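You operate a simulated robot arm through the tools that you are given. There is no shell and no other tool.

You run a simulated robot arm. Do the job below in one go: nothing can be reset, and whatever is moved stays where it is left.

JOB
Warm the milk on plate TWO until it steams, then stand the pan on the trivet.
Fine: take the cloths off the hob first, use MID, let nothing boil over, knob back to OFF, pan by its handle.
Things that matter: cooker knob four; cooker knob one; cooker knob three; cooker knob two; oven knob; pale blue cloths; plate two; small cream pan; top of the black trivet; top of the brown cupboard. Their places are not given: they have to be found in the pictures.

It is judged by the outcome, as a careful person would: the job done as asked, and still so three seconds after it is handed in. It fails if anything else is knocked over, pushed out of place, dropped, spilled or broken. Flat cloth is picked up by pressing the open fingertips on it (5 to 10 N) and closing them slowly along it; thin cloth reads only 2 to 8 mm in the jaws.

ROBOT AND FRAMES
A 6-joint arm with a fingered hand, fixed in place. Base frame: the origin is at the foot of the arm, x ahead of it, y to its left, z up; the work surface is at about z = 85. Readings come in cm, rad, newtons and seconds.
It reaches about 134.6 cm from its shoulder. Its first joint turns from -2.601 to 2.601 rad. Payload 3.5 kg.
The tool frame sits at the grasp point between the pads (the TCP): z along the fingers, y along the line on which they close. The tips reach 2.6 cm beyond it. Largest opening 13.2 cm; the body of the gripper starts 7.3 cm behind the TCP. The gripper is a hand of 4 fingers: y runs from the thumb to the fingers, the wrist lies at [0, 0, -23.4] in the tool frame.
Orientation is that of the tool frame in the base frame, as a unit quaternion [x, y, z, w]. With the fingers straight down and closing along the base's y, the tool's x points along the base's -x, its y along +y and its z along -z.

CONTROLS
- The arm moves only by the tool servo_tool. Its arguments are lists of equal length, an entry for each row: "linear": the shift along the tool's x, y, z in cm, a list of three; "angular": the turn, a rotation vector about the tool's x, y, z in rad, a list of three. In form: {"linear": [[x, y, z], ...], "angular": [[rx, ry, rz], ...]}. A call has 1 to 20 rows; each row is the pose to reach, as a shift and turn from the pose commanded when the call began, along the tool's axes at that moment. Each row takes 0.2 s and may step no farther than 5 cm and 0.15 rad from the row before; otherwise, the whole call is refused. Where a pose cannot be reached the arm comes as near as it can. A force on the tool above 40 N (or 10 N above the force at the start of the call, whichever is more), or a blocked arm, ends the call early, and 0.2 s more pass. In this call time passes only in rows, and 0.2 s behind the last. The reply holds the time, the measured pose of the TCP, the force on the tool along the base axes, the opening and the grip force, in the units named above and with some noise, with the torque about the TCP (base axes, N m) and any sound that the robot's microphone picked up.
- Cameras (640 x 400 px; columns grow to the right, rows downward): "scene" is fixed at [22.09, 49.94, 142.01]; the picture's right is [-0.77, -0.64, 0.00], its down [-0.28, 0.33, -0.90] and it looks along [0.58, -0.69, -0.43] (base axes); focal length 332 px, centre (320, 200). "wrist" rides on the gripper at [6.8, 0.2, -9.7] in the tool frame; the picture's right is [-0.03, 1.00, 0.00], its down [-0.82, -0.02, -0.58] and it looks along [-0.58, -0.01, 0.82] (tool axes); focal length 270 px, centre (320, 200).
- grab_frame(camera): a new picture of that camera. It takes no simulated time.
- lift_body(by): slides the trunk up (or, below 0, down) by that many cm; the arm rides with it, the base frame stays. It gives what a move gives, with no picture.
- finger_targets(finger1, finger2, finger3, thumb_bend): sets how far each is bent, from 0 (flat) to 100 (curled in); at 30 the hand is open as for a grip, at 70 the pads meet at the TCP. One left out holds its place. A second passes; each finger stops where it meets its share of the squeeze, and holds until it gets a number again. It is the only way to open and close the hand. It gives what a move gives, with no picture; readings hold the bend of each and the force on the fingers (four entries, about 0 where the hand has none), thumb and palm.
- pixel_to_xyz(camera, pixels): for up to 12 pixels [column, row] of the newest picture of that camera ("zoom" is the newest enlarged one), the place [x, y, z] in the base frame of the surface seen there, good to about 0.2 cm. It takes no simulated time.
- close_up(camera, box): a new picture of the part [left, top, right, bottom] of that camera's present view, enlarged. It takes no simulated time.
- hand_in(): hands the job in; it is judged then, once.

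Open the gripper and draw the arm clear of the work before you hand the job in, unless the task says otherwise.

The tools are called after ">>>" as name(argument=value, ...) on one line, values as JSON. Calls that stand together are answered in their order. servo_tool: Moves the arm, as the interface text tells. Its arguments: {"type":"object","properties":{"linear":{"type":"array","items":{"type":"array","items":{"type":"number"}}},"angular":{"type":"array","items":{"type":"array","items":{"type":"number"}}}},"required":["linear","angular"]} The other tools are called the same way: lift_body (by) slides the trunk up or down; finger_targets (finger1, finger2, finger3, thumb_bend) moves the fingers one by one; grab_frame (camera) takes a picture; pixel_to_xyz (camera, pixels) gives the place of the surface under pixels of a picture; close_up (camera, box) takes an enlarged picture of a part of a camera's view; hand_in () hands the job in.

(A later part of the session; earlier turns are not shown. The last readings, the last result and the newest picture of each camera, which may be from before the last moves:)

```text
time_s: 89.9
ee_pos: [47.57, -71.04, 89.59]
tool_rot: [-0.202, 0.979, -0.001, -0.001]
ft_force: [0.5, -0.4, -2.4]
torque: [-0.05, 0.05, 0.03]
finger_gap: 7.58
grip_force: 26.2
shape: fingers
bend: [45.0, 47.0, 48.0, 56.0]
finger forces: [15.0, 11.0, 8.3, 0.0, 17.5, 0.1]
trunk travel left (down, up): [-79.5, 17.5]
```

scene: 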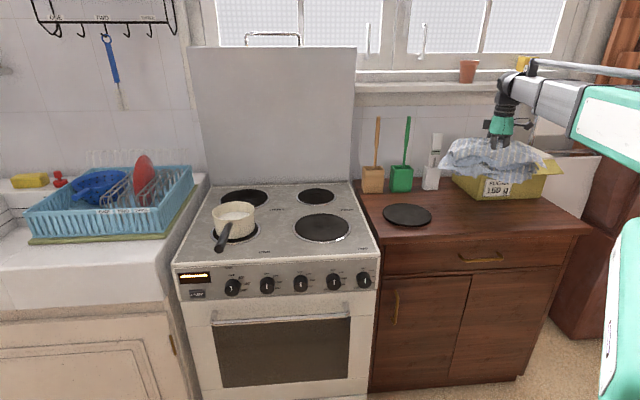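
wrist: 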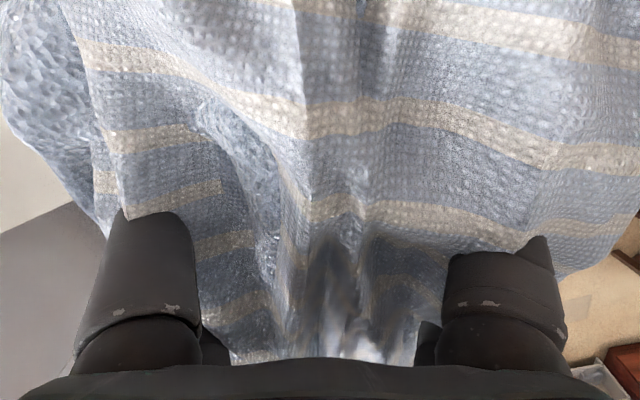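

Weight still on the hand; two more small steps.

>>> lift_body(by=-0.3)

>>> lift_body(by=-0.3)

>>> close_up(camera="scene", box=[400, 120, 600, 260])

```text
time_s: 90.4
ee_pos: [47.47, -70.94, 89.49]
tool_rot: [-0.203, 0.979, 0.0, 0.0]
ft_force: [0.6, -1.1, 7.3]
torque: [-0.41, -0.17, -0.02]
finger_gap: 7.56
grip_force: 26.7
shape: fingers
bend: [46.0, 47.0, 48.0, 57.0]
finger forces: [15.9, 10.7, 8.9, 0.0, 18.3, 0.0]
trunk travel left (down, up): [-79.2, 17.8]
```

```text
time_s: 91.0
ee_pos: [47.57, -70.98, 89.25]
tool_rot: [-0.204, 0.979, -0.002, -0.001]
ft_force: [4.5, -7.0, 37.2]
torque: [-0.23, 0.1, 0.04]
finger_gap: 7.56
grip_force: 28.0
shape: fingers
bend: [47.0, 47.0, 48.0, 57.0]
finger forces: [15.7, 10.4, 9.8, 0.1, 20.5, 0.0]
trunk travel left (down, up): [-78.9, 18.1]
```

```text
2.86 times, centred on (500, 190) of scene
```

zoom: 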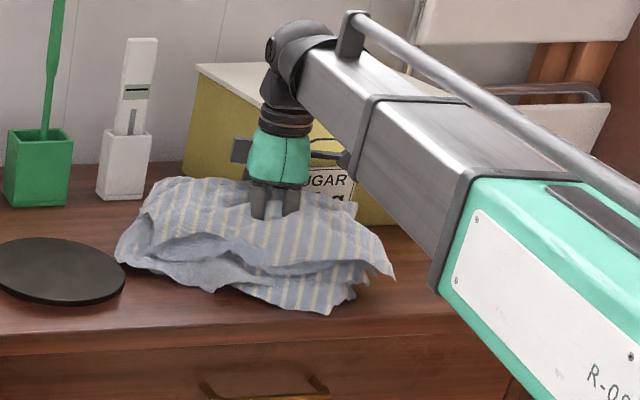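

The pile is down (weight transferred). I ease 0.25 cm up to drop the press and open the hand.

>>> lift_body(by=0.25)

>>> finger_targets(finger1=40, finger2=40, finger3=40, thumb_bend=44)

>>> finger_targets(finger1=32, finger2=32, finger3=32, thumb_bend=32)

>>> lift_body(by=3)

>>> close_up(camera="scene", box=[380, 120, 600, 260])

```text
time_s: 91.5
ee_pos: [47.53, -71.02, 89.29]
tool_rot: [-0.203, 0.979, 0.0, -0.001]
ft_force: [4.9, -3.8, 17.3]
torque: [-0.36, -0.08, 0.02]
finger_gap: 7.57
grip_force: 27.4
shape: fingers
bend: [47.0, 47.0, 48.0, 57.0]
finger forces: [14.7, 10.7, 9.4, 0.0, 19.8, 0.0]
trunk travel left (down, up): [-79.1, 17.9]
```

```text
time_s: 92.5
ee_pos: [47.5, -71.02, 89.36]
tool_rot: [-0.203, 0.979, -0.001, -0.001]
ft_force: [-1.6, 1.6, 1.3]
torque: [-0.06, -0.02, -0.05]
finger_gap: 9.38
grip_force: 0.4
shape: fingers
bend: [40.0, 40.0, 40.0, 44.0]
finger forces: [1.6, 0.1, 0.0, 0.1, 0.0, 0.1]
trunk travel left (down, up): [-79.1, 17.9]
```

```text
time_s: 93.5
ee_pos: [47.64, -71.04, 89.34]
tool_rot: [-0.203, 0.979, 0.0, -0.001]
ft_force: [0.7, 0.8, -0.1]
torque: [0.02, 0.0, -0.02]
finger_gap: 12.58
grip_force: 0.1
shape: fingers
bend: [32.0, 32.0, 32.0, 32.0]
finger forces: [0.1, 0.0, 0.0, 0.0, 0.0, 0.0]
trunk travel left (down, up): [-79.1, 17.9]
```

```text
time_s: 94.2
ee_pos: [47.63, -71.01, 92.28]
tool_rot: [-0.203, 0.979, 0.0, -0.001]
ft_force: [-0.4, 0.0, -0.5]
torque: [0.04, 0.0, -0.03]
finger_gap: 12.63
grip_force: 0.0
shape: fingers
bend: [32.0, 32.0, 32.0, 32.0]
finger forces: [0.1, 0.0, 0.0, 0.0, 0.0, 0.1]
trunk travel left (down, up): [-82.1, 14.9]
```

```text
2.86 times, centred on (490, 190) of scene
```

zoom: 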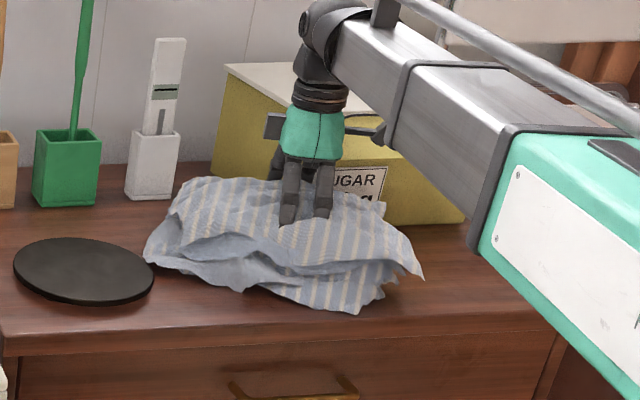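

The pile rests on the cupboard and is released. I raise the hand fully and view the scene and hob.

>>> lift_body(by=14.8)

>>> close_up(camera="scene", box=[180, 150, 520, 320])

>>> pixel_to_xyz(camera="scene", pixels=[[407, 215], [384, 214], [431, 215], [407, 204], [407, 225], [322, 228], [298, 228], [347, 228], [322, 216], [322, 240], [441, 212], [445, 205]])

```text
time_s: 96.0
ee_pos: [47.61, -71.06, 107.0]
tool_rot: [-0.203, 0.979, 0.0, -0.001]
ft_force: [0.5, -0.6, 0.5]
torque: [-0.02, -0.01, -0.01]
finger_gap: 12.57
grip_force: 0.1
shape: fingers
bend: [32.0, 32.0, 32.0, 32.0]
finger forces: [0.0, 0.0, 0.0, 0.1, 0.0, 0.1]
trunk travel left (down, up): [-96.9, 0.1]
```

```text
1.88 times, centred on (350, 235) of scene
```

zoom: 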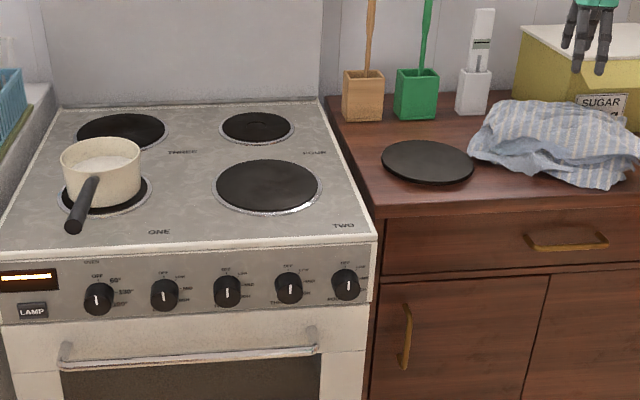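

```text
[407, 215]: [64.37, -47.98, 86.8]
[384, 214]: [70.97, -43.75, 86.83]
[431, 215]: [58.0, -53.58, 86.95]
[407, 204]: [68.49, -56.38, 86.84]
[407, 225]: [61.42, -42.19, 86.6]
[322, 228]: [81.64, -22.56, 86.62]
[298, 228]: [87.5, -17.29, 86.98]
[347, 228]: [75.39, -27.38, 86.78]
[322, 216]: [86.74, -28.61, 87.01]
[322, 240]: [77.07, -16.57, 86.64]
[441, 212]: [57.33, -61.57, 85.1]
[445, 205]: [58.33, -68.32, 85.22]
```

Hob is clear, trivet uncovered and undisturbed; plate TWO is centred near (81.6,-22.6). Before handling pan and knob I check the arm's own geometry in the full scene picture, to avoid bumping the cupboard with the elbow.

>>> grab_frame(camera="scene")

>>> pixel_to_xyz(camera="scene", pixels=[[508, 85], [540, 95], [560, 100], [590, 110], [620, 120], [560, 120], [600, 135], [630, 140], [620, 260], [610, 300], [630, 230], [600, 380]])

```text
taken
```

scene: 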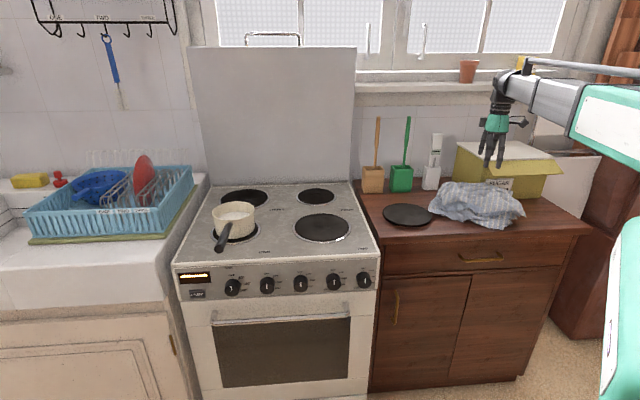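

```text
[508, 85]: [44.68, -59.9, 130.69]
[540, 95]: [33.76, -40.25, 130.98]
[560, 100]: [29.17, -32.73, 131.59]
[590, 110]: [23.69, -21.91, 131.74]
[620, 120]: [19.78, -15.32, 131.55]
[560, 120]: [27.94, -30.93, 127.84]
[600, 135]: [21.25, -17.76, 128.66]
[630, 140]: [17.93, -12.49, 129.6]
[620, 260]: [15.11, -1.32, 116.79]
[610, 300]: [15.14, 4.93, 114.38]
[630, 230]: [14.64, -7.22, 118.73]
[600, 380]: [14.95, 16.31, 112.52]
```

The arm is actually a straight telescoping boom from the base column to the wrist, so there's no elbow to worry about. I'll move the hand over the front of the hob first, then tilt it horizontal (pointing left, closing vertically) to take the pan by its handle.

>>> servo_tool(linear=[[-3.1, 3.2, 0], [-6.2, 6.4, 0], [-9.3, 9.6, 0], [-12.4, 12.7, 0], [-15.5, 15.9, 0], [-18.6, 19.1, 0], [-21.6, 22.3, 0], [-24.7, 25.5, 0], [-27.8, 28.7, 0], [-30.9, 31.8, 0], [-34, 35, 0], [-37.1, 38.2, 0]], angular=[[0, 0, 0], [0, 0, 0], [0, 0, 0], [0, 0, 0], [0, 0, 0], [0, 0, 0], [0, 0, 0], [0, 0, 0], [0, 0, 0], [0, 0, 0], [0, 0, 0], [0, 0, 0]])

```text
time_s: 98.6
ee_pos: [66.37, -20.96, 107.17]
tool_rot: [-0.202, 0.979, 0.0, 0.0]
ft_force: [-0.2, 0.4, 0.4]
torque: [0.02, 0.0, -0.03]
finger_gap: 12.6
grip_force: 0.0
shape: fingers
bend: [32.0, 32.0, 32.0, 32.0]
finger forces: [0.0, 0.0, 0.0, 0.1, 0.1, 0.1]
trunk travel left (down, up): [-96.9, 0.1]
```

Now over the hob front; I rotate the hand about the wrist to point left (toward -u), 15° down, closing vertically.

>>> servo_tool(linear=[[-1.6, 2.15, -0.15], [-3.36, 4.14, -0.61], [-5.23, 5.91, -1.37], [-7.18, 7.44, -2.41], [-9.18, 8.69, -3.7], [-11.18, 9.63, -5.24], [-13.14, 10.25, -6.97], [-15.02, 10.54, -8.87], [-16.78, 10.49, -10.9], [-18.39, 10.09, -13.02], [-19.81, 9.37, -15.18], [-21.02, 8.33, -17.34]], angular=[[-0.0951, -0.0646, 0.0842], [-0.1902, -0.1292, 0.1684], [-0.2853, -0.1938, 0.2526], [-0.3804, -0.2584, 0.3368], [-0.4755, -0.323, 0.421], [-0.5706, -0.3876, 0.5052], [-0.6657, -0.4522, 0.5894], [-0.7608, -0.5168, 0.6736], [-0.8559, -0.5814, 0.7578], [-0.951, -0.646, 0.842], [-1.046, -0.7106, 0.926], [-1.141, -0.775, 1.01]])

>>> grab_frame(camera="scene")

>>> grab_frame(camera="wrist")

```text
time_s: 101.2
ee_pos: [82.56, -5.41, 124.32]
tool_rot: [0.305, 0.733, 0.562, 0.231]
ft_force: [-0.2, 0.0, 0.6]
torque: [-0.03, -0.01, 0.01]
finger_gap: 12.58
grip_force: 0.0
shape: fingers
bend: [32.0, 32.0, 32.0, 32.0]
finger forces: [0.0, 0.0, 0.0, 0.0, 0.0, 0.0]
trunk travel left (down, up): [-96.9, 0.1]
```

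```text
taken
```

scene: 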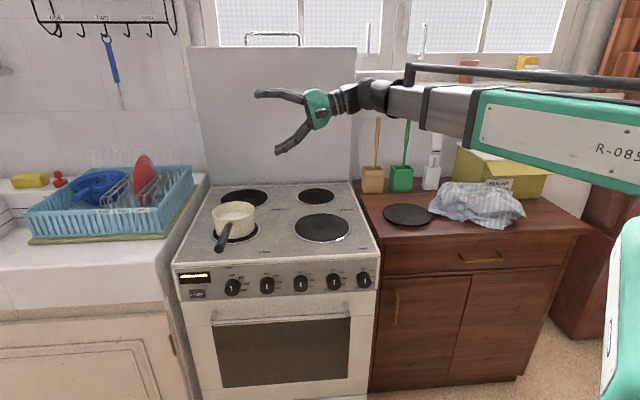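

```text
taken
```

wrist: 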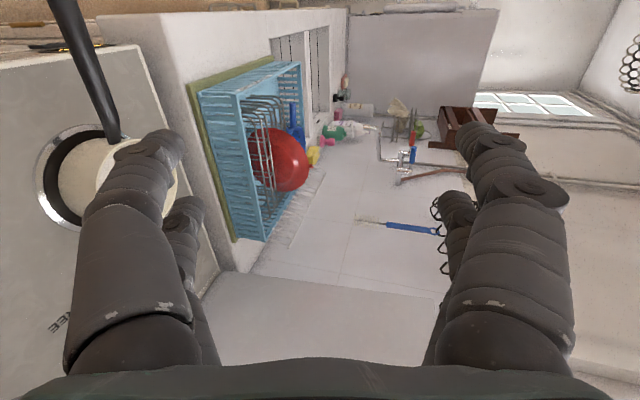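

Good pose, TCP at (82.6,-5.4,124.3). I measure the handle precisely, and set the fingers to a 6.7 cm gap before lowering.

>>> finger_targets(finger1=50, finger2=50, finger3=50, thumb_bend=50)

>>> close_up(camera="scene", box=[200, 195, 270, 255])

>>> pixel_to_xyz(camera="scene", pixels=[[217, 248], [220, 243], [222, 238], [226, 232], [229, 226], [231, 221], [218, 241], [226, 243]])

```text
time_s: 102.2
ee_pos: [82.53, -5.15, 124.33]
tool_rot: [0.304, 0.734, 0.561, 0.231]
ft_force: [-0.3, -0.1, 0.2]
torque: [-0.04, 0.03, 0.01]
finger_gap: 6.65
grip_force: 0.1
shape: fingers
bend: [50.0, 50.0, 50.0, 50.0]
finger forces: [0.1, 0.0, 0.0, 0.0, 0.0, 0.0]
trunk travel left (down, up): [-96.9, 0.1]
```

```text
6.67 times, centred on (235, 225) of scene
```

zoom: 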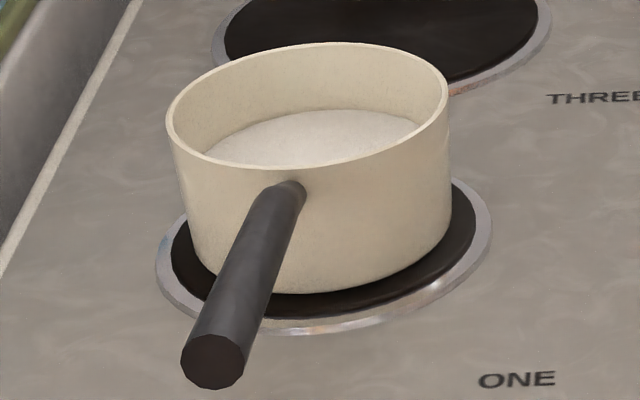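

```text
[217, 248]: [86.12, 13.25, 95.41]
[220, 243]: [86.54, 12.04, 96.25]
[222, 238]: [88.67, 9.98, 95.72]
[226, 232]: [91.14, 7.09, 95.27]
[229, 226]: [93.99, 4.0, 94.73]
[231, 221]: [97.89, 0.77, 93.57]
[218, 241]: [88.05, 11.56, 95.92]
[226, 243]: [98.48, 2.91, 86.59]
```

The handle at v≈62 has its top at z≈94.95, is about 2 cm thick and rises 8° outward. I roll the hand 0.14 rad to match it and lower beside the handle.

>>> servo_tool(linear=[[0, 0, 0], [0, 0, 0]], angular=[[0, 0, 0.07], [0, 0, 0.14]])

>>> lift_body(by=-24)

>>> lift_body(by=-6.3)

>>> close_up(camera="scene", box=[190, 160, 350, 260])

>>> grab_frame(camera="wrist")

```text
time_s: 102.8
ee_pos: [82.49, -5.0, 124.41]
tool_rot: [0.354, 0.711, 0.577, 0.191]
ft_force: [0.2, 0.1, -0.1]
torque: [-0.05, -0.01, 0.01]
finger_gap: 6.66
grip_force: 0.0
shape: fingers
bend: [50.0, 50.0, 50.0, 50.0]
finger forces: [0.0, 0.0, 0.1, 0.1, 0.1, 0.0]
trunk travel left (down, up): [-96.9, 0.1]
```

```text
time_s: 105.3
ee_pos: [82.48, -5.14, 100.35]
tool_rot: [0.354, 0.711, 0.577, 0.192]
ft_force: [-0.5, 0.4, 0.6]
torque: [-0.01, 0.01, -0.01]
finger_gap: 6.65
grip_force: 0.1
shape: fingers
bend: [50.0, 50.0, 50.0, 50.0]
finger forces: [0.1, 0.0, 0.0, 0.1, 0.0, 0.0]
trunk travel left (down, up): [-72.9, 24.1]
```

```text
time_s: 106.3
ee_pos: [82.4, -5.17, 94.0]
tool_rot: [0.354, 0.711, 0.577, 0.192]
ft_force: [-0.6, 0.6, 0.2]
torque: [-0.03, -0.04, 0.02]
finger_gap: 6.65
grip_force: 0.2
shape: fingers
bend: [50.0, 50.0, 50.0, 50.0]
finger forces: [0.1, 0.0, 0.0, 0.0, 0.1, 0.1]
trunk travel left (down, up): [-66.6, 30.4]
```

```text
4.00 times, centred on (270, 210) of scene
```

zoom: 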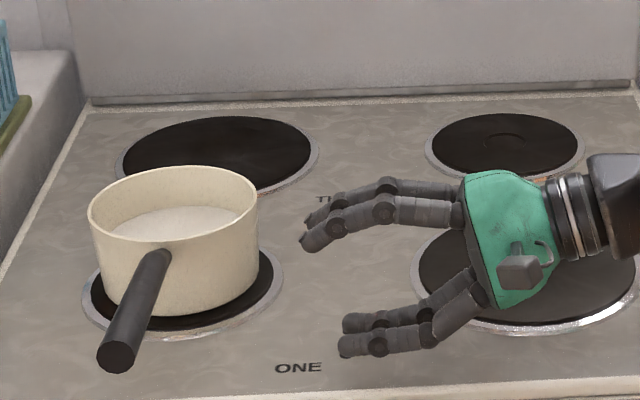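

```text
taken
```

wrist: 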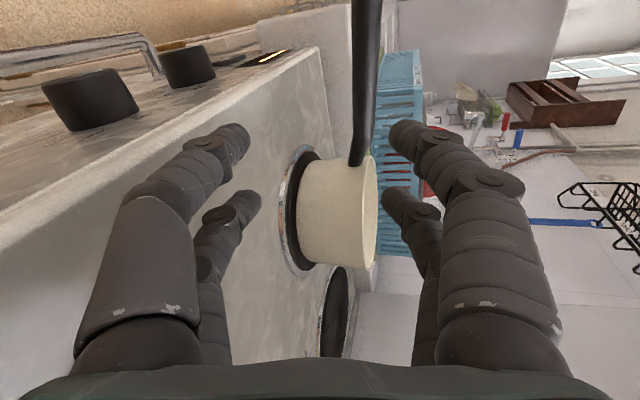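

The hand is level with the handle. I advance 14.9 cm left so the handle comes between the fingers.

>>> servo_tool(linear=[[0.07, 0.51, 1.93], [0.14, 1.03, 3.86], [0.22, 1.54, 5.8], [0.29, 2.05, 7.73], [0.36, 2.57, 9.66], [0.43, 3.08, 11.6], [0.5, 3.59, 13.5], [0.54, 3.82, 14.39]], angular=[[0, 0, 0], [0, 0, 0], [0, 0, 0], [0, 0, 0], [0, 0, 0], [0, 0, 0], [0, 0, 0], [0, 0, 0]])

>>> close_up(camera="scene", box=[190, 180, 320, 260])

>>> grab_frame(camera="wrist")

```text
time_s: 108.1
ee_pos: [92.89, 5.52, 94.03]
tool_rot: [0.354, 0.711, 0.577, 0.192]
ft_force: [0.5, -0.2, -0.1]
torque: [0.01, -0.01, -0.01]
finger_gap: 6.66
grip_force: 0.0
shape: fingers
bend: [50.0, 50.0, 50.0, 50.0]
finger forces: [0.0, 0.0, 0.0, 0.0, 0.1, 0.0]
trunk travel left (down, up): [-66.6, 30.4]
```

```text
4.92 times, centred on (255, 220) of scene
```

zoom: 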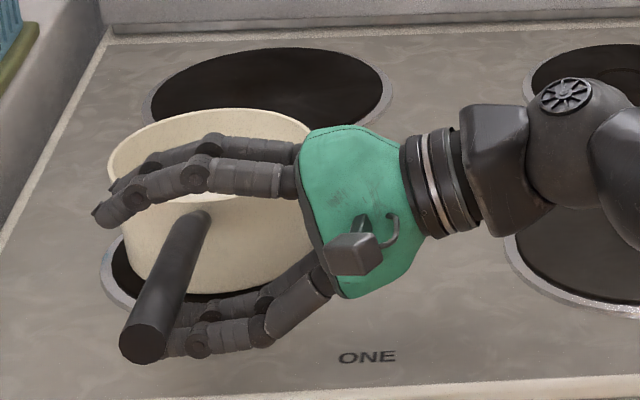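

```text
taken
```

wrist: 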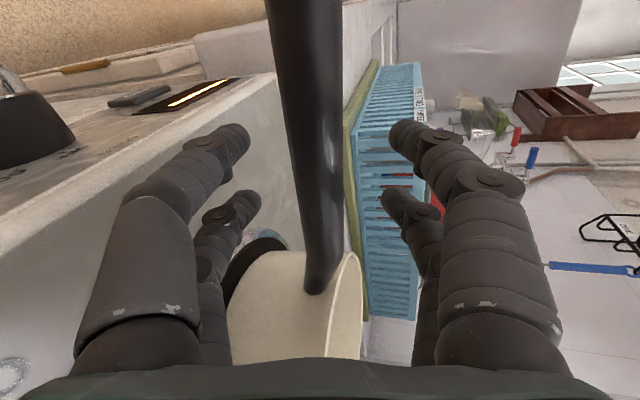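

The handle runs through the centre of the gap (around (320,200)). I close onto it in steps.

>>> finger_targets(finger1=60, finger2=60, finger3=60, thumb_bend=60)

>>> finger_targets(finger1=66, finger2=66, finger3=66, thumb_bend=66)

```text
time_s: 109.1
ee_pos: [92.8, 5.47, 94.05]
tool_rot: [0.354, 0.71, 0.577, 0.192]
ft_force: [0.4, -1.0, -0.3]
torque: [0.0, 0.03, 0.03]
finger_gap: 3.34
grip_force: 0.0
shape: fingers
bend: [60.0, 60.0, 60.0, 60.0]
finger forces: [0.0, 0.0, 0.0, 0.0, 0.0, 0.0]
trunk travel left (down, up): [-66.6, 30.4]
```

```text
time_s: 110.1
ee_pos: [92.92, 5.46, 94.15]
tool_rot: [0.354, 0.71, 0.577, 0.192]
ft_force: [0.0, 0.4, -0.6]
torque: [0.02, 0.02, 0.02]
finger_gap: 1.38
grip_force: 0.1
shape: fingers
bend: [66.0, 66.0, 66.0, 66.0]
finger forces: [0.1, 0.0, 0.1, 0.0, 0.0, 0.0]
trunk travel left (down, up): [-66.6, 30.4]
```

No contact at a 1.4 cm gap; I check the view before closing more.

>>> grab_frame(camera="wrist")

>>> close_up(camera="scene", box=[190, 190, 300, 260])

```text
taken
```

wrist: 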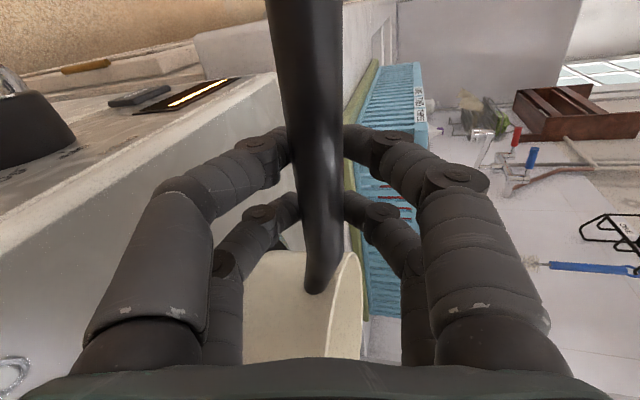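

```text
5.71 times, centred on (245, 225) of scene
```

zoom: 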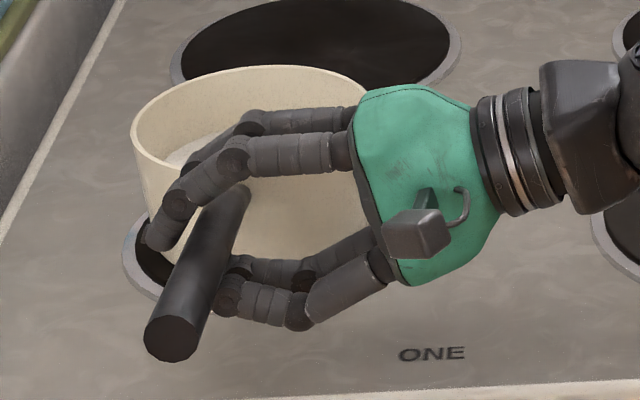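

The fingers are just about to touch the handle from above and below. I close further.

>>> finger_targets(finger1=70, finger2=70, finger3=70, thumb_bend=70)

>>> finger_targets(finger1=78, finger2=78, finger3=78, thumb_bend=78)

```text
time_s: 111.1
ee_pos: [92.94, 5.47, 94.15]
tool_rot: [0.354, 0.711, 0.576, 0.192]
ft_force: [-0.1, 0.1, -0.2]
torque: [-0.09, -0.02, 0.0]
finger_gap: 0.72
grip_force: 3.1
shape: fingers
bend: [69.0, 67.0, 69.0, 69.0]
finger forces: [0.9, 1.7, 0.8, 0.0, 3.0, 0.1]
trunk travel left (down, up): [-66.6, 30.4]
```

```text
time_s: 112.1
ee_pos: [92.86, 5.44, 94.09]
tool_rot: [0.354, 0.71, 0.578, 0.192]
ft_force: [-0.5, -0.2, -2.1]
torque: [-0.06, -0.05, -0.02]
finger_gap: 0.0
grip_force: 0.8
shape: fingers
bend: [75.0, 74.0, 76.0, 74.0]
finger forces: [0.0, 0.0, 0.0, 0.0, 1.2, 0.0]
trunk travel left (down, up): [-66.6, 30.4]
```

Contact appeared at 0.7 cm and then vanished — the handle may have slipped from the tips. I look.

>>> grab_frame(camera="wrist")

>>> close_up(camera="scene", box=[190, 190, 300, 260])

```text
taken
```

wrist: 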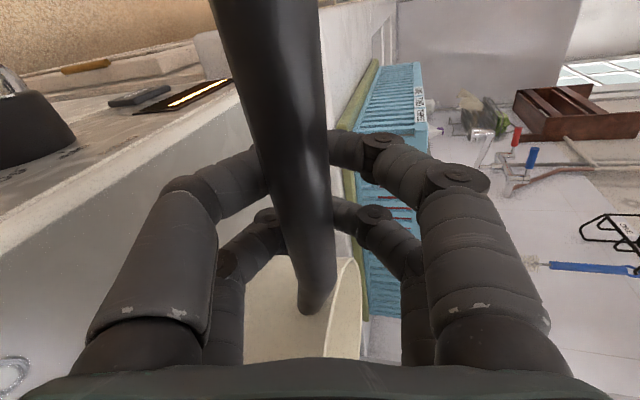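

```text
5.71 times, centred on (245, 225) of scene
```

zoom: 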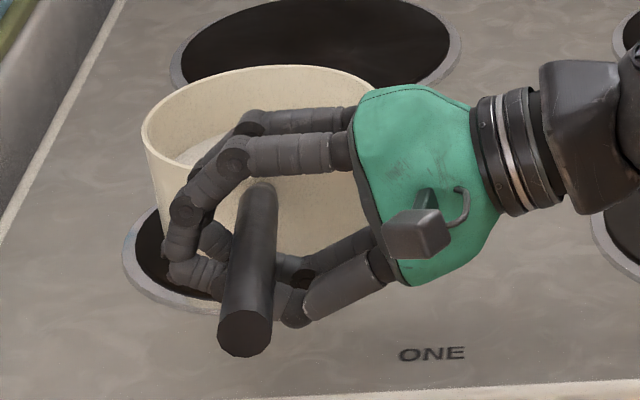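

The handle was squeezed inward into the closed hand because the tips meet about 1.4 cm beyond the TCP. I reopen, check where handle and pan are now, and re-grip with the handle at the tips' meeting line.

>>> finger_targets(finger1=52, finger2=52, finger3=52, thumb_bend=52)

>>> close_up(camera="scene", box=[190, 190, 300, 260])

>>> grab_frame(camera="wrist")

```text
time_s: 113.1
ee_pos: [92.97, 5.46, 94.06]
tool_rot: [0.354, 0.71, 0.578, 0.192]
ft_force: [0.5, -0.3, -0.1]
torque: [0.02, 0.01, -0.05]
finger_gap: 5.84
grip_force: 0.0
shape: fingers
bend: [52.0, 52.0, 52.0, 52.0]
finger forces: [0.0, 0.0, 0.0, 0.0, 0.0, 0.0]
trunk travel left (down, up): [-66.6, 30.4]
```

```text
5.71 times, centred on (245, 225) of scene
```

zoom: 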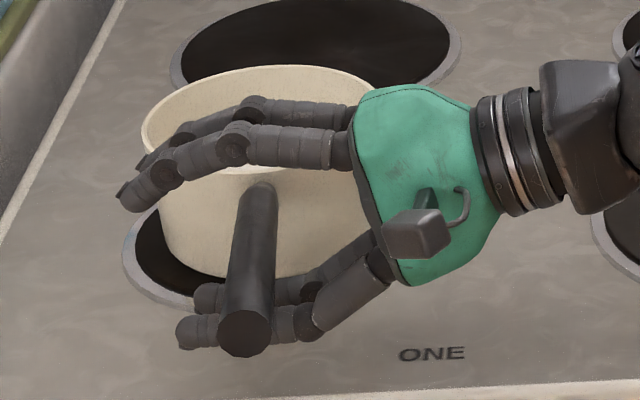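

```text
taken
```

wrist: 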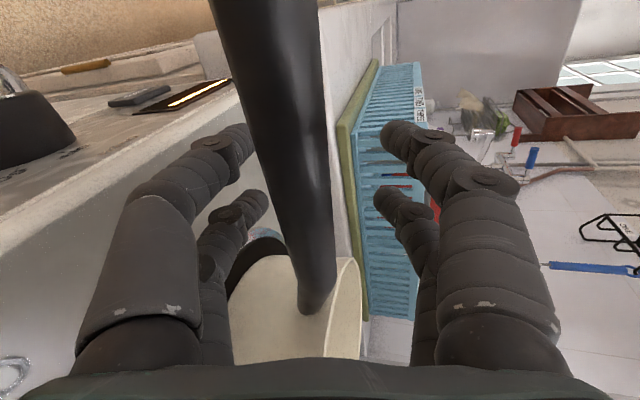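

The handle has swung slightly right. I measure its new line and the pan rim.

>>> pixel_to_xyz(camera="zoom", pixels=[[243, 333], [246, 300], [250, 270], [254, 235], [258, 200], [262, 186], [230, 280], [272, 280], [145, 130], [372, 95]])

>>> pixel_to_xyz(camera="wrist", pixels=[[280, 60], [295, 120], [305, 180], [310, 230], [315, 280], [345, 270], [330, 340]])

```text
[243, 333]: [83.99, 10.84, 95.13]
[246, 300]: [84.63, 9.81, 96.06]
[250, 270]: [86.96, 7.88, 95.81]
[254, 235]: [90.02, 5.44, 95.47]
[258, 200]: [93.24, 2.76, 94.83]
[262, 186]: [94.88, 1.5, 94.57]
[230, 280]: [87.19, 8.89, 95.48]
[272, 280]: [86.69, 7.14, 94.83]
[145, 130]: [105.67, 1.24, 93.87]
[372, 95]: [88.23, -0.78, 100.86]
```

```text
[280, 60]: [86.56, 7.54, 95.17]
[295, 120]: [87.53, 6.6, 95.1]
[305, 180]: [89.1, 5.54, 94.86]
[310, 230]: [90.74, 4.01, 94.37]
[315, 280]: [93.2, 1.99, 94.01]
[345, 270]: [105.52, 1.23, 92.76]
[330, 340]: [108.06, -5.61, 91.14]
```

Handle centre at v≈62 is now at u≈-67.7, z≈94.1. I raise 0.4 cm, retreat 3.2 cm and align the yaw with the handle so it lies at the fingertip line.

>>> lift_body(by=0.4)

>>> servo_tool(linear=[[-0.04, -0.28, -1.05], [-0.08, -0.56, -2.1], [-0.12, -0.83, -3.14]], angular=[[0, 0.03, 0], [0, 0.07, 0], [0, 0.1, 0]])

>>> finger_targets(finger1=63, finger2=63, finger3=63, thumb_bend=63)

>>> grab_frame(camera="wrist")

>>> close_up(camera="scene", box=[190, 190, 300, 260])

```text
time_s: 113.6
ee_pos: [92.9, 5.37, 94.53]
tool_rot: [0.354, 0.71, 0.577, 0.192]
ft_force: [-0.1, 0.4, -0.9]
torque: [-0.02, 0.04, -0.04]
finger_gap: 5.84
grip_force: 0.1
shape: fingers
bend: [52.0, 52.0, 52.0, 52.0]
finger forces: [0.0, 0.0, 0.0, 0.0, 0.0, 0.0]
trunk travel left (down, up): [-67.0, 30.0]
```

```text
time_s: 114.4
ee_pos: [90.48, 3.08, 94.82]
tool_rot: [0.325, 0.72, 0.593, 0.155]
ft_force: [0.3, 0.3, 0.0]
torque: [0.01, -0.01, -0.06]
finger_gap: 5.86
grip_force: 0.1
shape: fingers
bend: [52.0, 52.0, 52.0, 52.0]
finger forces: [0.0, 0.1, 0.0, 0.1, 0.0, 0.0]
trunk travel left (down, up): [-67.0, 30.0]
```

```text
time_s: 115.4
ee_pos: [90.48, 3.06, 94.77]
tool_rot: [0.325, 0.72, 0.593, 0.156]
ft_force: [-0.5, -0.2, -2.0]
torque: [0.01, 0.02, 0.04]
finger_gap: 2.51
grip_force: 1.1
shape: fingers
bend: [63.0, 63.0, 63.0, 62.0]
finger forces: [0.0, 0.1, 0.2, 0.0, 1.4, 0.1]
trunk travel left (down, up): [-67.0, 30.0]
```

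```text
taken
```

wrist: 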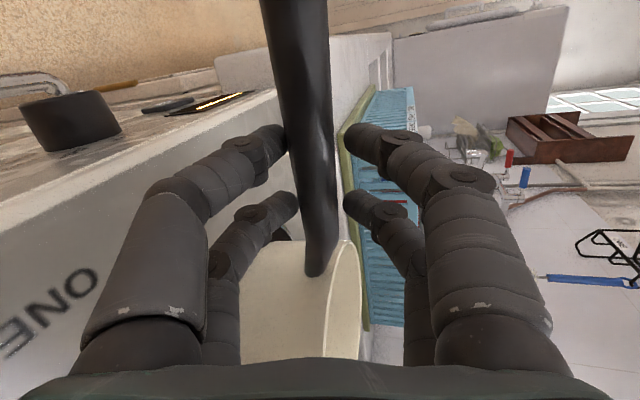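

```text
5.71 times, centred on (245, 225) of scene
```

zoom: 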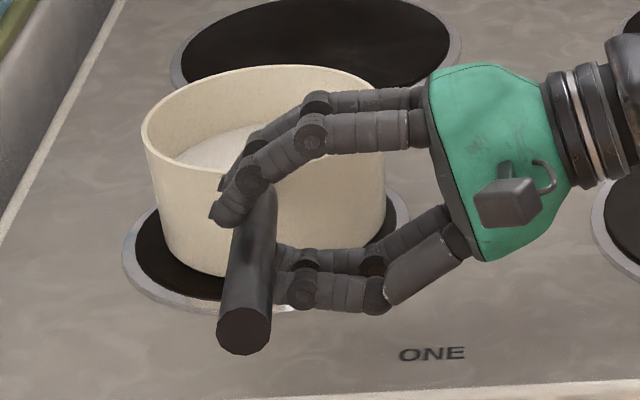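

The lower tip touches first, so the hand is slightly high. I lower 0.3 cm and close in small steps.

>>> lift_body(by=-0.3)

>>> finger_targets(finger1=66, finger2=66, finger3=66, thumb_bend=66)

>>> finger_targets(finger1=69, finger2=69, finger3=69, thumb_bend=69)

>>> close_up(camera="scene", box=[190, 190, 300, 260])

>>> grab_frame(camera="wrist")

```text
time_s: 115.9
ee_pos: [90.52, 3.04, 94.44]
tool_rot: [0.325, 0.72, 0.594, 0.155]
ft_force: [-0.5, -0.5, 1.1]
torque: [-0.01, -0.01, 0.02]
finger_gap: 2.45
grip_force: 0.9
shape: fingers
bend: [63.0, 62.0, 63.0, 63.0]
finger forces: [0.1, 1.0, 0.0, 0.0, 0.4, 0.0]
trunk travel left (down, up): [-66.7, 30.3]
```

```text
time_s: 116.9
ee_pos: [90.57, 3.02, 94.37]
tool_rot: [0.325, 0.719, 0.594, 0.156]
ft_force: [-1.6, 0.2, -0.5]
torque: [-0.05, -0.09, -0.03]
finger_gap: 2.12
grip_force: 4.1
shape: fingers
bend: [64.0, 62.0, 64.0, 64.0]
finger forces: [1.4, 2.7, 1.1, 0.0, 3.0, 0.1]
trunk travel left (down, up): [-66.7, 30.3]
```

```text
time_s: 117.9
ee_pos: [90.53, 3.0, 94.44]
tool_rot: [0.325, 0.72, 0.593, 0.156]
ft_force: [-0.5, -0.4, 0.2]
torque: [-0.11, -0.06, 0.04]
finger_gap: 2.01
grip_force: 9.3
shape: fingers
bend: [64.0, 63.0, 65.0, 66.0]
finger forces: [3.4, 4.7, 3.0, 0.0, 6.1, 0.0]
trunk travel left (down, up): [-66.7, 30.3]
```

```text
5.71 times, centred on (245, 225) of scene
```

zoom: 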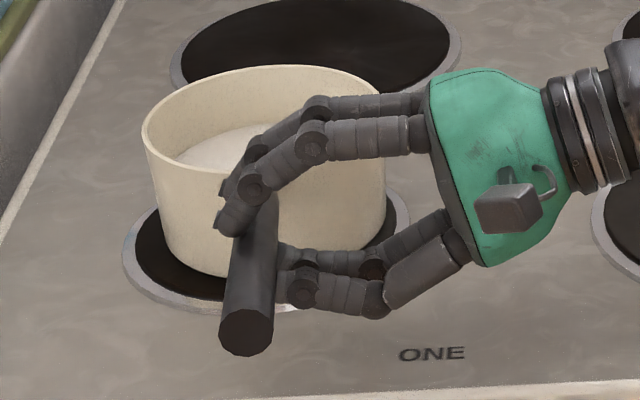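

```text
taken
```

wrist: 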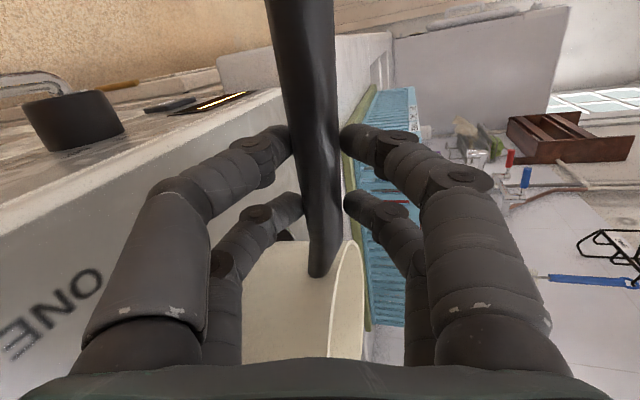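

All fingers hold the handle at 2.0 cm with 9 N, stable. I increase the squeeze gradually.

>>> finger_targets(finger1=74, finger2=74, finger3=74, thumb_bend=74)

>>> finger_targets(finger1=80, finger2=80, finger3=80, thumb_bend=80)

```text
time_s: 118.9
ee_pos: [90.49, 3.11, 94.32]
tool_rot: [0.325, 0.72, 0.593, 0.156]
ft_force: [1.4, -0.8, 0.8]
torque: [-0.09, -0.09, 0.1]
finger_gap: 1.84
grip_force: 19.1
shape: fingers
bend: [69.0, 66.0, 70.0, 68.0]
finger forces: [9.0, 9.6, 7.4, 0.1, 11.8, 0.0]
trunk travel left (down, up): [-66.7, 30.3]
```

```text
time_s: 119.9
ee_pos: [90.58, 3.17, 94.39]
tool_rot: [0.325, 0.72, 0.593, 0.156]
ft_force: [1.1, 0.0, -0.5]
torque: [0.0, -0.21, -0.03]
finger_gap: 1.76
grip_force: 23.2
shape: fingers
bend: [69.0, 66.0, 71.0, 64.0]
finger forces: [10.3, 10.2, 8.2, 0.0, 16.7, 0.1]
trunk travel left (down, up): [-66.7, 30.3]
```

Grip is 23 N at 1.76 cm. I lift half a centimetre and check the pan for tilt.

>>> lift_body(by=0.5)

>>> close_up(camera="scene", box=[190, 190, 300, 260])

>>> grab_frame(camera="wrist")

```text
time_s: 120.5
ee_pos: [90.5, 3.07, 94.97]
tool_rot: [0.325, 0.72, 0.594, 0.155]
ft_force: [0.4, -0.5, -2.0]
torque: [0.05, -0.11, 0.04]
finger_gap: 1.72
grip_force: 23.0
shape: fingers
bend: [69.0, 66.0, 71.0, 65.0]
finger forces: [10.6, 9.9, 8.6, 0.1, 16.2, 0.1]
trunk travel left (down, up): [-67.2, 29.8]
```

```text
5.71 times, centred on (245, 225) of scene
```

zoom: 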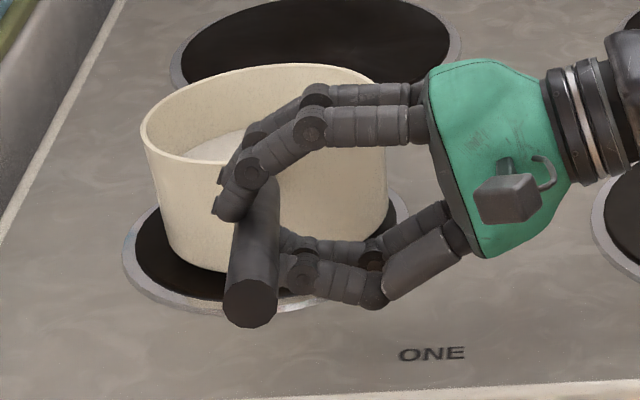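

```text
taken
```

wrist: 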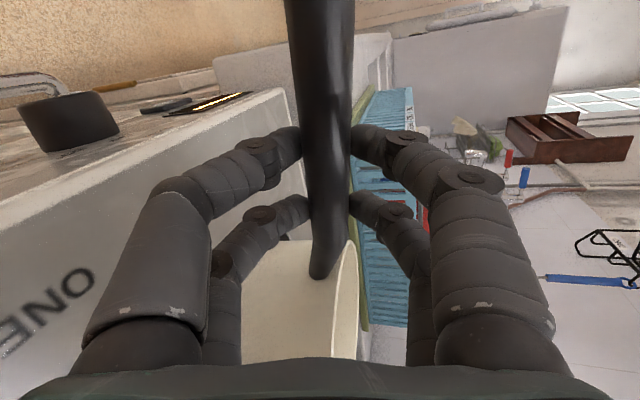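

The handle end rose more than the hand: the grip pivots a bit under the pan's weight. I set it back down, open, and will re-grip closer to the pan (shorter lever), then level with hand roll while lifting.

>>> lift_body(by=-0.5)

>>> finger_targets(finger1=57, finger2=57, finger3=57, thumb_bend=57)

>>> close_up(camera="scene", box=[190, 190, 300, 260])

>>> grab_frame(camera="wrist")

```text
time_s: 121.0
ee_pos: [90.47, 3.12, 94.49]
tool_rot: [0.325, 0.72, 0.593, 0.156]
ft_force: [-1.0, 0.4, 0.0]
torque: [0.03, -0.24, 0.07]
finger_gap: 1.76
grip_force: 22.9
shape: fingers
bend: [70.0, 66.0, 72.0, 64.0]
finger forces: [10.4, 10.4, 7.7, 0.1, 16.7, 0.0]
trunk travel left (down, up): [-66.7, 30.3]
```

```text
time_s: 122.0
ee_pos: [90.5, 3.08, 94.44]
tool_rot: [0.325, 0.72, 0.593, 0.156]
ft_force: [0.8, -0.9, 0.1]
torque: [-0.02, 0.02, -0.04]
finger_gap: 4.52
grip_force: 0.0
shape: fingers
bend: [56.0, 56.0, 56.0, 56.0]
finger forces: [0.0, 0.1, 0.0, 0.1, 0.1, 0.1]
trunk travel left (down, up): [-66.7, 30.3]
```

```text
5.71 times, centred on (245, 225) of scene
```

zoom: 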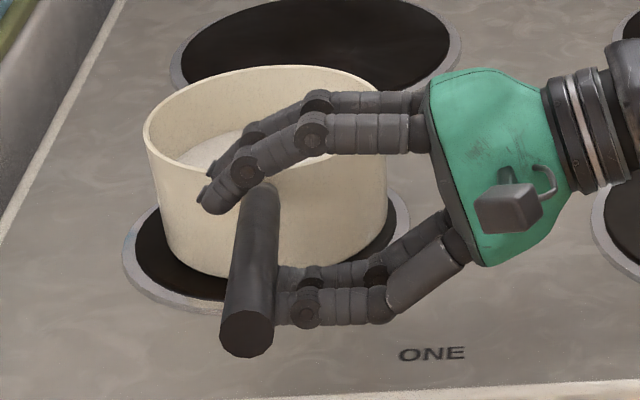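

```text
taken
```

wrist: 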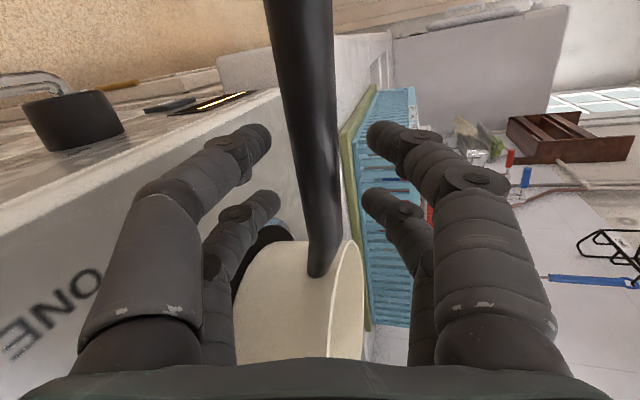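

The pan sits level again. I shift the hand 2.7 cm along the handle towards the pan and close again.

>>> servo_tool(linear=[[-0.9, 0, 0], [-1.8, 0, 0], [-2.7, 0, 0.15]], angular=[[0, 0, 0], [0, 0, 0], [0, 0, 0]])

>>> finger_targets(finger1=64, finger2=64, finger3=64, thumb_bend=64)

>>> grab_frame(camera="wrist")

```text
time_s: 122.8
ee_pos: [92.5, 1.51, 94.43]
tool_rot: [0.326, 0.721, 0.592, 0.155]
ft_force: [-0.7, 0.0, 0.3]
torque: [0.03, 0.02, 0.05]
finger_gap: 4.51
grip_force: 0.0
shape: fingers
bend: [56.0, 56.0, 56.0, 56.0]
finger forces: [0.0, 0.0, 0.1, 0.0, 0.1, 0.0]
out of reach, approached as far as the arm can: row 3
trunk travel left (down, up): [-66.7, 30.3]
```

```text
time_s: 123.8
ee_pos: [92.49, 1.46, 94.34]
tool_rot: [0.326, 0.72, 0.592, 0.156]
ft_force: [-0.3, -0.7, -2.0]
torque: [-0.03, -0.01, 0.01]
finger_gap: 2.25
grip_force: 0.6
shape: fingers
bend: [64.0, 64.0, 64.0, 63.0]
finger forces: [0.0, 0.0, 0.3, 0.0, 1.7, 0.1]
trunk travel left (down, up): [-66.7, 30.3]
```

```text
taken
```

wrist: 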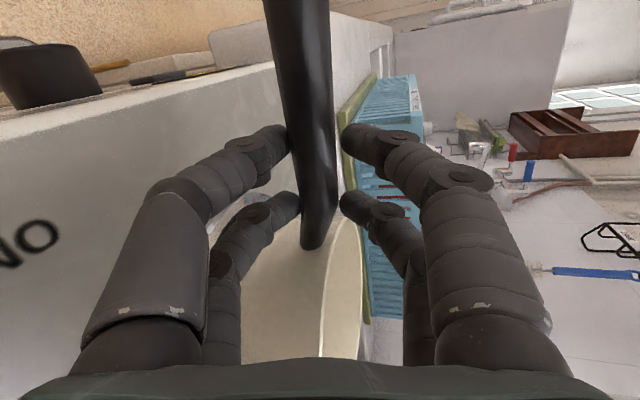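

The hand is again slightly high relative to the handle (lower digit touches first). I lower 0.35 cm and squeeze in steps.

>>> lift_body(by=-0.35)

>>> finger_targets(finger1=68, finger2=68, finger3=68, thumb_bend=68)

>>> finger_targets(finger1=75, finger2=75, finger3=75, thumb_bend=75)

>>> finger_targets(finger1=84, finger2=84, finger3=84, thumb_bend=84)

```text
time_s: 124.3
ee_pos: [92.43, 1.42, 93.99]
tool_rot: [0.326, 0.72, 0.592, 0.157]
ft_force: [-0.2, -0.3, 0.9]
torque: [0.01, -0.03, 0.01]
finger_gap: 2.22
grip_force: 0.6
shape: fingers
bend: [63.0, 64.0, 64.0, 64.0]
finger forces: [0.9, 0.1, 0.1, 0.1, 0.5, 0.0]
trunk travel left (down, up): [-66.4, 30.6]
```

```text
time_s: 125.3
ee_pos: [92.56, 1.53, 94.15]
tool_rot: [0.326, 0.72, 0.592, 0.156]
ft_force: [0.1, 1.5, -0.2]
torque: [-0.01, -0.02, 0.0]
finger_gap: 2.0
grip_force: 5.2
shape: fingers
bend: [64.0, 66.0, 66.0, 66.0]
finger forces: [3.2, 1.6, 1.6, 0.0, 4.0, 0.1]
trunk travel left (down, up): [-66.4, 30.6]
```

```text
time_s: 126.3
ee_pos: [92.43, 1.46, 94.07]
tool_rot: [0.325, 0.721, 0.592, 0.156]
ft_force: [1.2, 0.7, -0.2]
torque: [-0.05, 0.03, 0.13]
finger_gap: 1.72
grip_force: 18.9
shape: fingers
bend: [69.0, 71.0, 71.0, 68.0]
finger forces: [9.5, 8.6, 7.4, 0.1, 11.7, 0.1]
trunk travel left (down, up): [-66.4, 30.6]
```

```text
time_s: 127.3
ee_pos: [92.4, 1.59, 94.02]
tool_rot: [0.326, 0.72, 0.592, 0.155]
ft_force: [-0.7, 0.0, -1.2]
torque: [0.03, -0.07, -0.03]
finger_gap: 0.04
grip_force: 0.6
shape: fingers
bend: [71.0, 72.0, 84.0, 80.0]
finger forces: [0.1, 0.0, 0.0, 0.1, 1.4, 0.0]
trunk travel left (down, up): [-66.4, 30.6]
```

The handle slipped out of the tip pinch when squeezed harder. I look at the present state.

>>> grab_frame(camera="wrist")

>>> close_up(camera="scene", box=[190, 180, 310, 260])

```text
taken
```

wrist: 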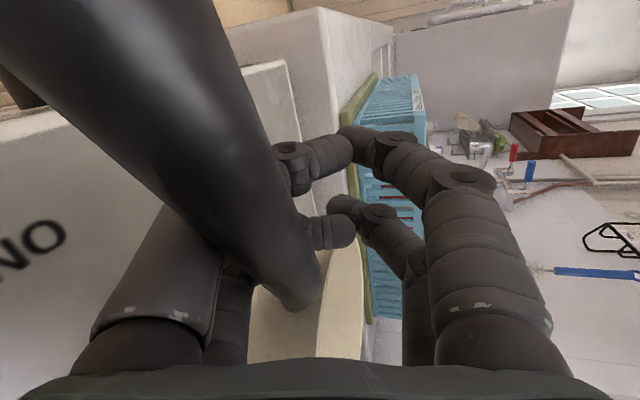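

```text
5.00 times, centred on (250, 220) of scene
```

zoom: 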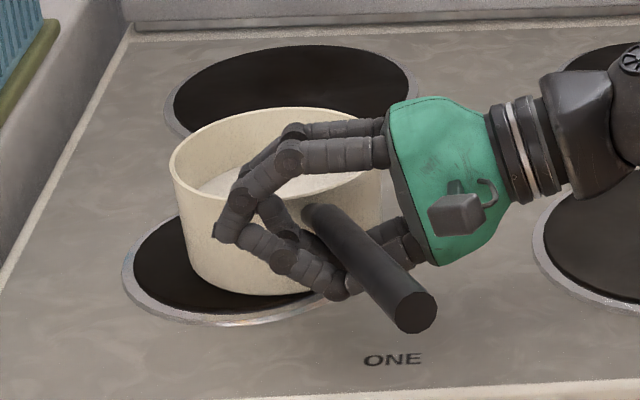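

The pan stayed level but its handle swung to the right. I reopen the fingers and measure the handle anew; the tip line at this opening is really ~2.1 cm beyond the TCP, which explains the slip.

>>> finger_targets(finger1=50, finger2=50, finger3=50, thumb_bend=50)

>>> close_up(camera="scene", box=[190, 180, 310, 260])

>>> pixel_to_xyz(camera="zoom", pixels=[[415, 312], [405, 290], [380, 265], [360, 243], [340, 225], [320, 212], [310, 207], [170, 165], [275, 108], [365, 118], [190, 260], [250, 290]])

```text
time_s: 128.3
ee_pos: [92.47, 1.4, 94.08]
tool_rot: [0.326, 0.72, 0.592, 0.156]
ft_force: [0.4, 0.1, 0.2]
torque: [-0.03, 0.02, 0.01]
finger_gap: 6.54
grip_force: 0.0
shape: fingers
bend: [50.0, 50.0, 50.0, 50.0]
finger forces: [0.0, 0.0, 0.1, 0.1, 0.1, 0.0]
trunk travel left (down, up): [-66.4, 30.6]
```

```text
5.00 times, centred on (250, 220) of scene
```

zoom: 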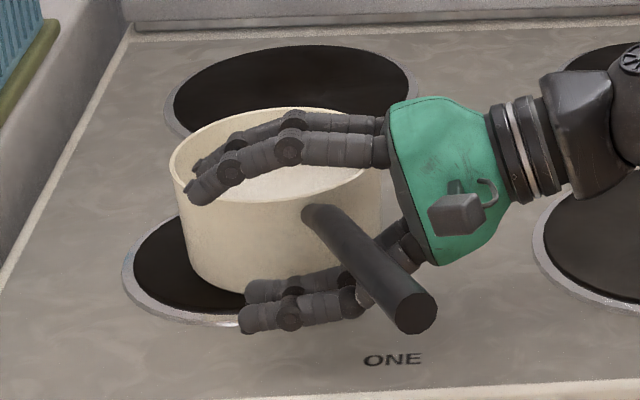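

```text
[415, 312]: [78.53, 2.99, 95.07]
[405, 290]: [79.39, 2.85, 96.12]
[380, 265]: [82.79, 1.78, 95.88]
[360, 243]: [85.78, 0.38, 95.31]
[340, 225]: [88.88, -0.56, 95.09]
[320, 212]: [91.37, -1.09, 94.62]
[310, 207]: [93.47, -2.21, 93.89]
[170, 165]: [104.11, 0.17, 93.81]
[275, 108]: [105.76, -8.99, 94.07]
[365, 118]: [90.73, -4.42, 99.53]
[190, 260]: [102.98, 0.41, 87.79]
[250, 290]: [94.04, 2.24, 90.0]
```

The handle now points about 26° to the right of straight-forward, from (93.5,-2.2) to (78.5,3.0). I retreat, turn the hand 20° more to stay perpendicular to it, and stand off.

>>> servo_tool(linear=[[-0.1, -0.6, -2.26], [-0.2, -1.15, -4.5], [-0.29, -1.73, -6.78], [-1.4, -2.05, -8.7], [-2.1, -2.25, -9.9], [-2.49, -2.39, -10.73]], angular=[[0, 0, 0], [0, 0, 0], [0, 0, 0], [0.019, 0.111, -0.029], [0.037, 0.223, -0.058], [0.056, 0.334, -0.087]])

>>> close_up(camera="scene", box=[190, 180, 330, 270])

>>> grab_frame(camera="wrist")

```text
time_s: 129.7
ee_pos: [87.06, -8.57, 94.07]
tool_rot: [0.195, 0.767, 0.61, 0.05]
ft_force: [-0.1, -0.2, -0.1]
torque: [0.0, -0.03, -0.02]
finger_gap: 6.52
grip_force: 0.0
shape: fingers
bend: [50.0, 50.0, 50.0, 50.0]
finger forces: [0.0, 0.0, 0.1, 0.1, 0.1, 0.0]
trunk travel left (down, up): [-66.4, 30.6]
```

```text
4.44 times, centred on (260, 225) of scene
```

zoom: 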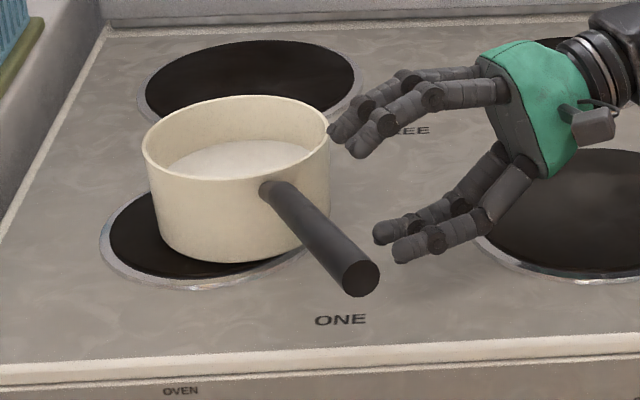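

```text
taken
```

wrist: 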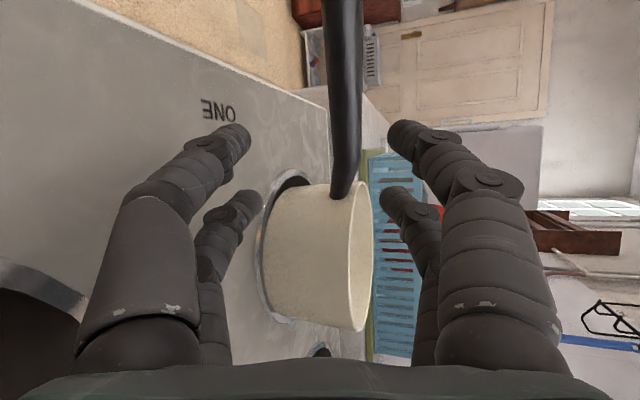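

The pose was reached, and the handle now runs straight across the hand's view. I measure it precisely from both cameras.

>>> pixel_to_xyz(camera="zoom", pixels=[[360, 278], [350, 255], [330, 235], [310, 215], [290, 197], [275, 187], [268, 183], [145, 150], [235, 97], [328, 125], [240, 181], [235, 150]])

>>> pixel_to_xyz(camera="wrist", pixels=[[345, 30], [345, 80], [345, 120], [345, 150], [343, 180], [338, 197], [330, 100], [361, 100], [335, 140], [355, 140], [305, 190], [370, 290]])

```text
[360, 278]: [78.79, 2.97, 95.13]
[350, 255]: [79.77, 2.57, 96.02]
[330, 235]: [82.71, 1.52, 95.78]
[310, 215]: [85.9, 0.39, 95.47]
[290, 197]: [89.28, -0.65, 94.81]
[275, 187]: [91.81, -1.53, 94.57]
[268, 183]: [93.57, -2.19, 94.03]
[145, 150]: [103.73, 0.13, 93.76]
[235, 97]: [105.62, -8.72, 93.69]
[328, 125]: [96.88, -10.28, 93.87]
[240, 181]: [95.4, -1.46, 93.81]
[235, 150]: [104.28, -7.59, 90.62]
```

```text
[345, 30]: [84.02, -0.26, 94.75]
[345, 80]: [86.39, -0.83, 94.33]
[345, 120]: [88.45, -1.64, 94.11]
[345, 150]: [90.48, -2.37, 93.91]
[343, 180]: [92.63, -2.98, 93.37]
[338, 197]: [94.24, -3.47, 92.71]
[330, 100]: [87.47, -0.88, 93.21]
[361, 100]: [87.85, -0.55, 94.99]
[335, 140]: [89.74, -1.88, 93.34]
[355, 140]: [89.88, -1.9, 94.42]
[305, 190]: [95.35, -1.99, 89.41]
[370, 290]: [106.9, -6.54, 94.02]
```

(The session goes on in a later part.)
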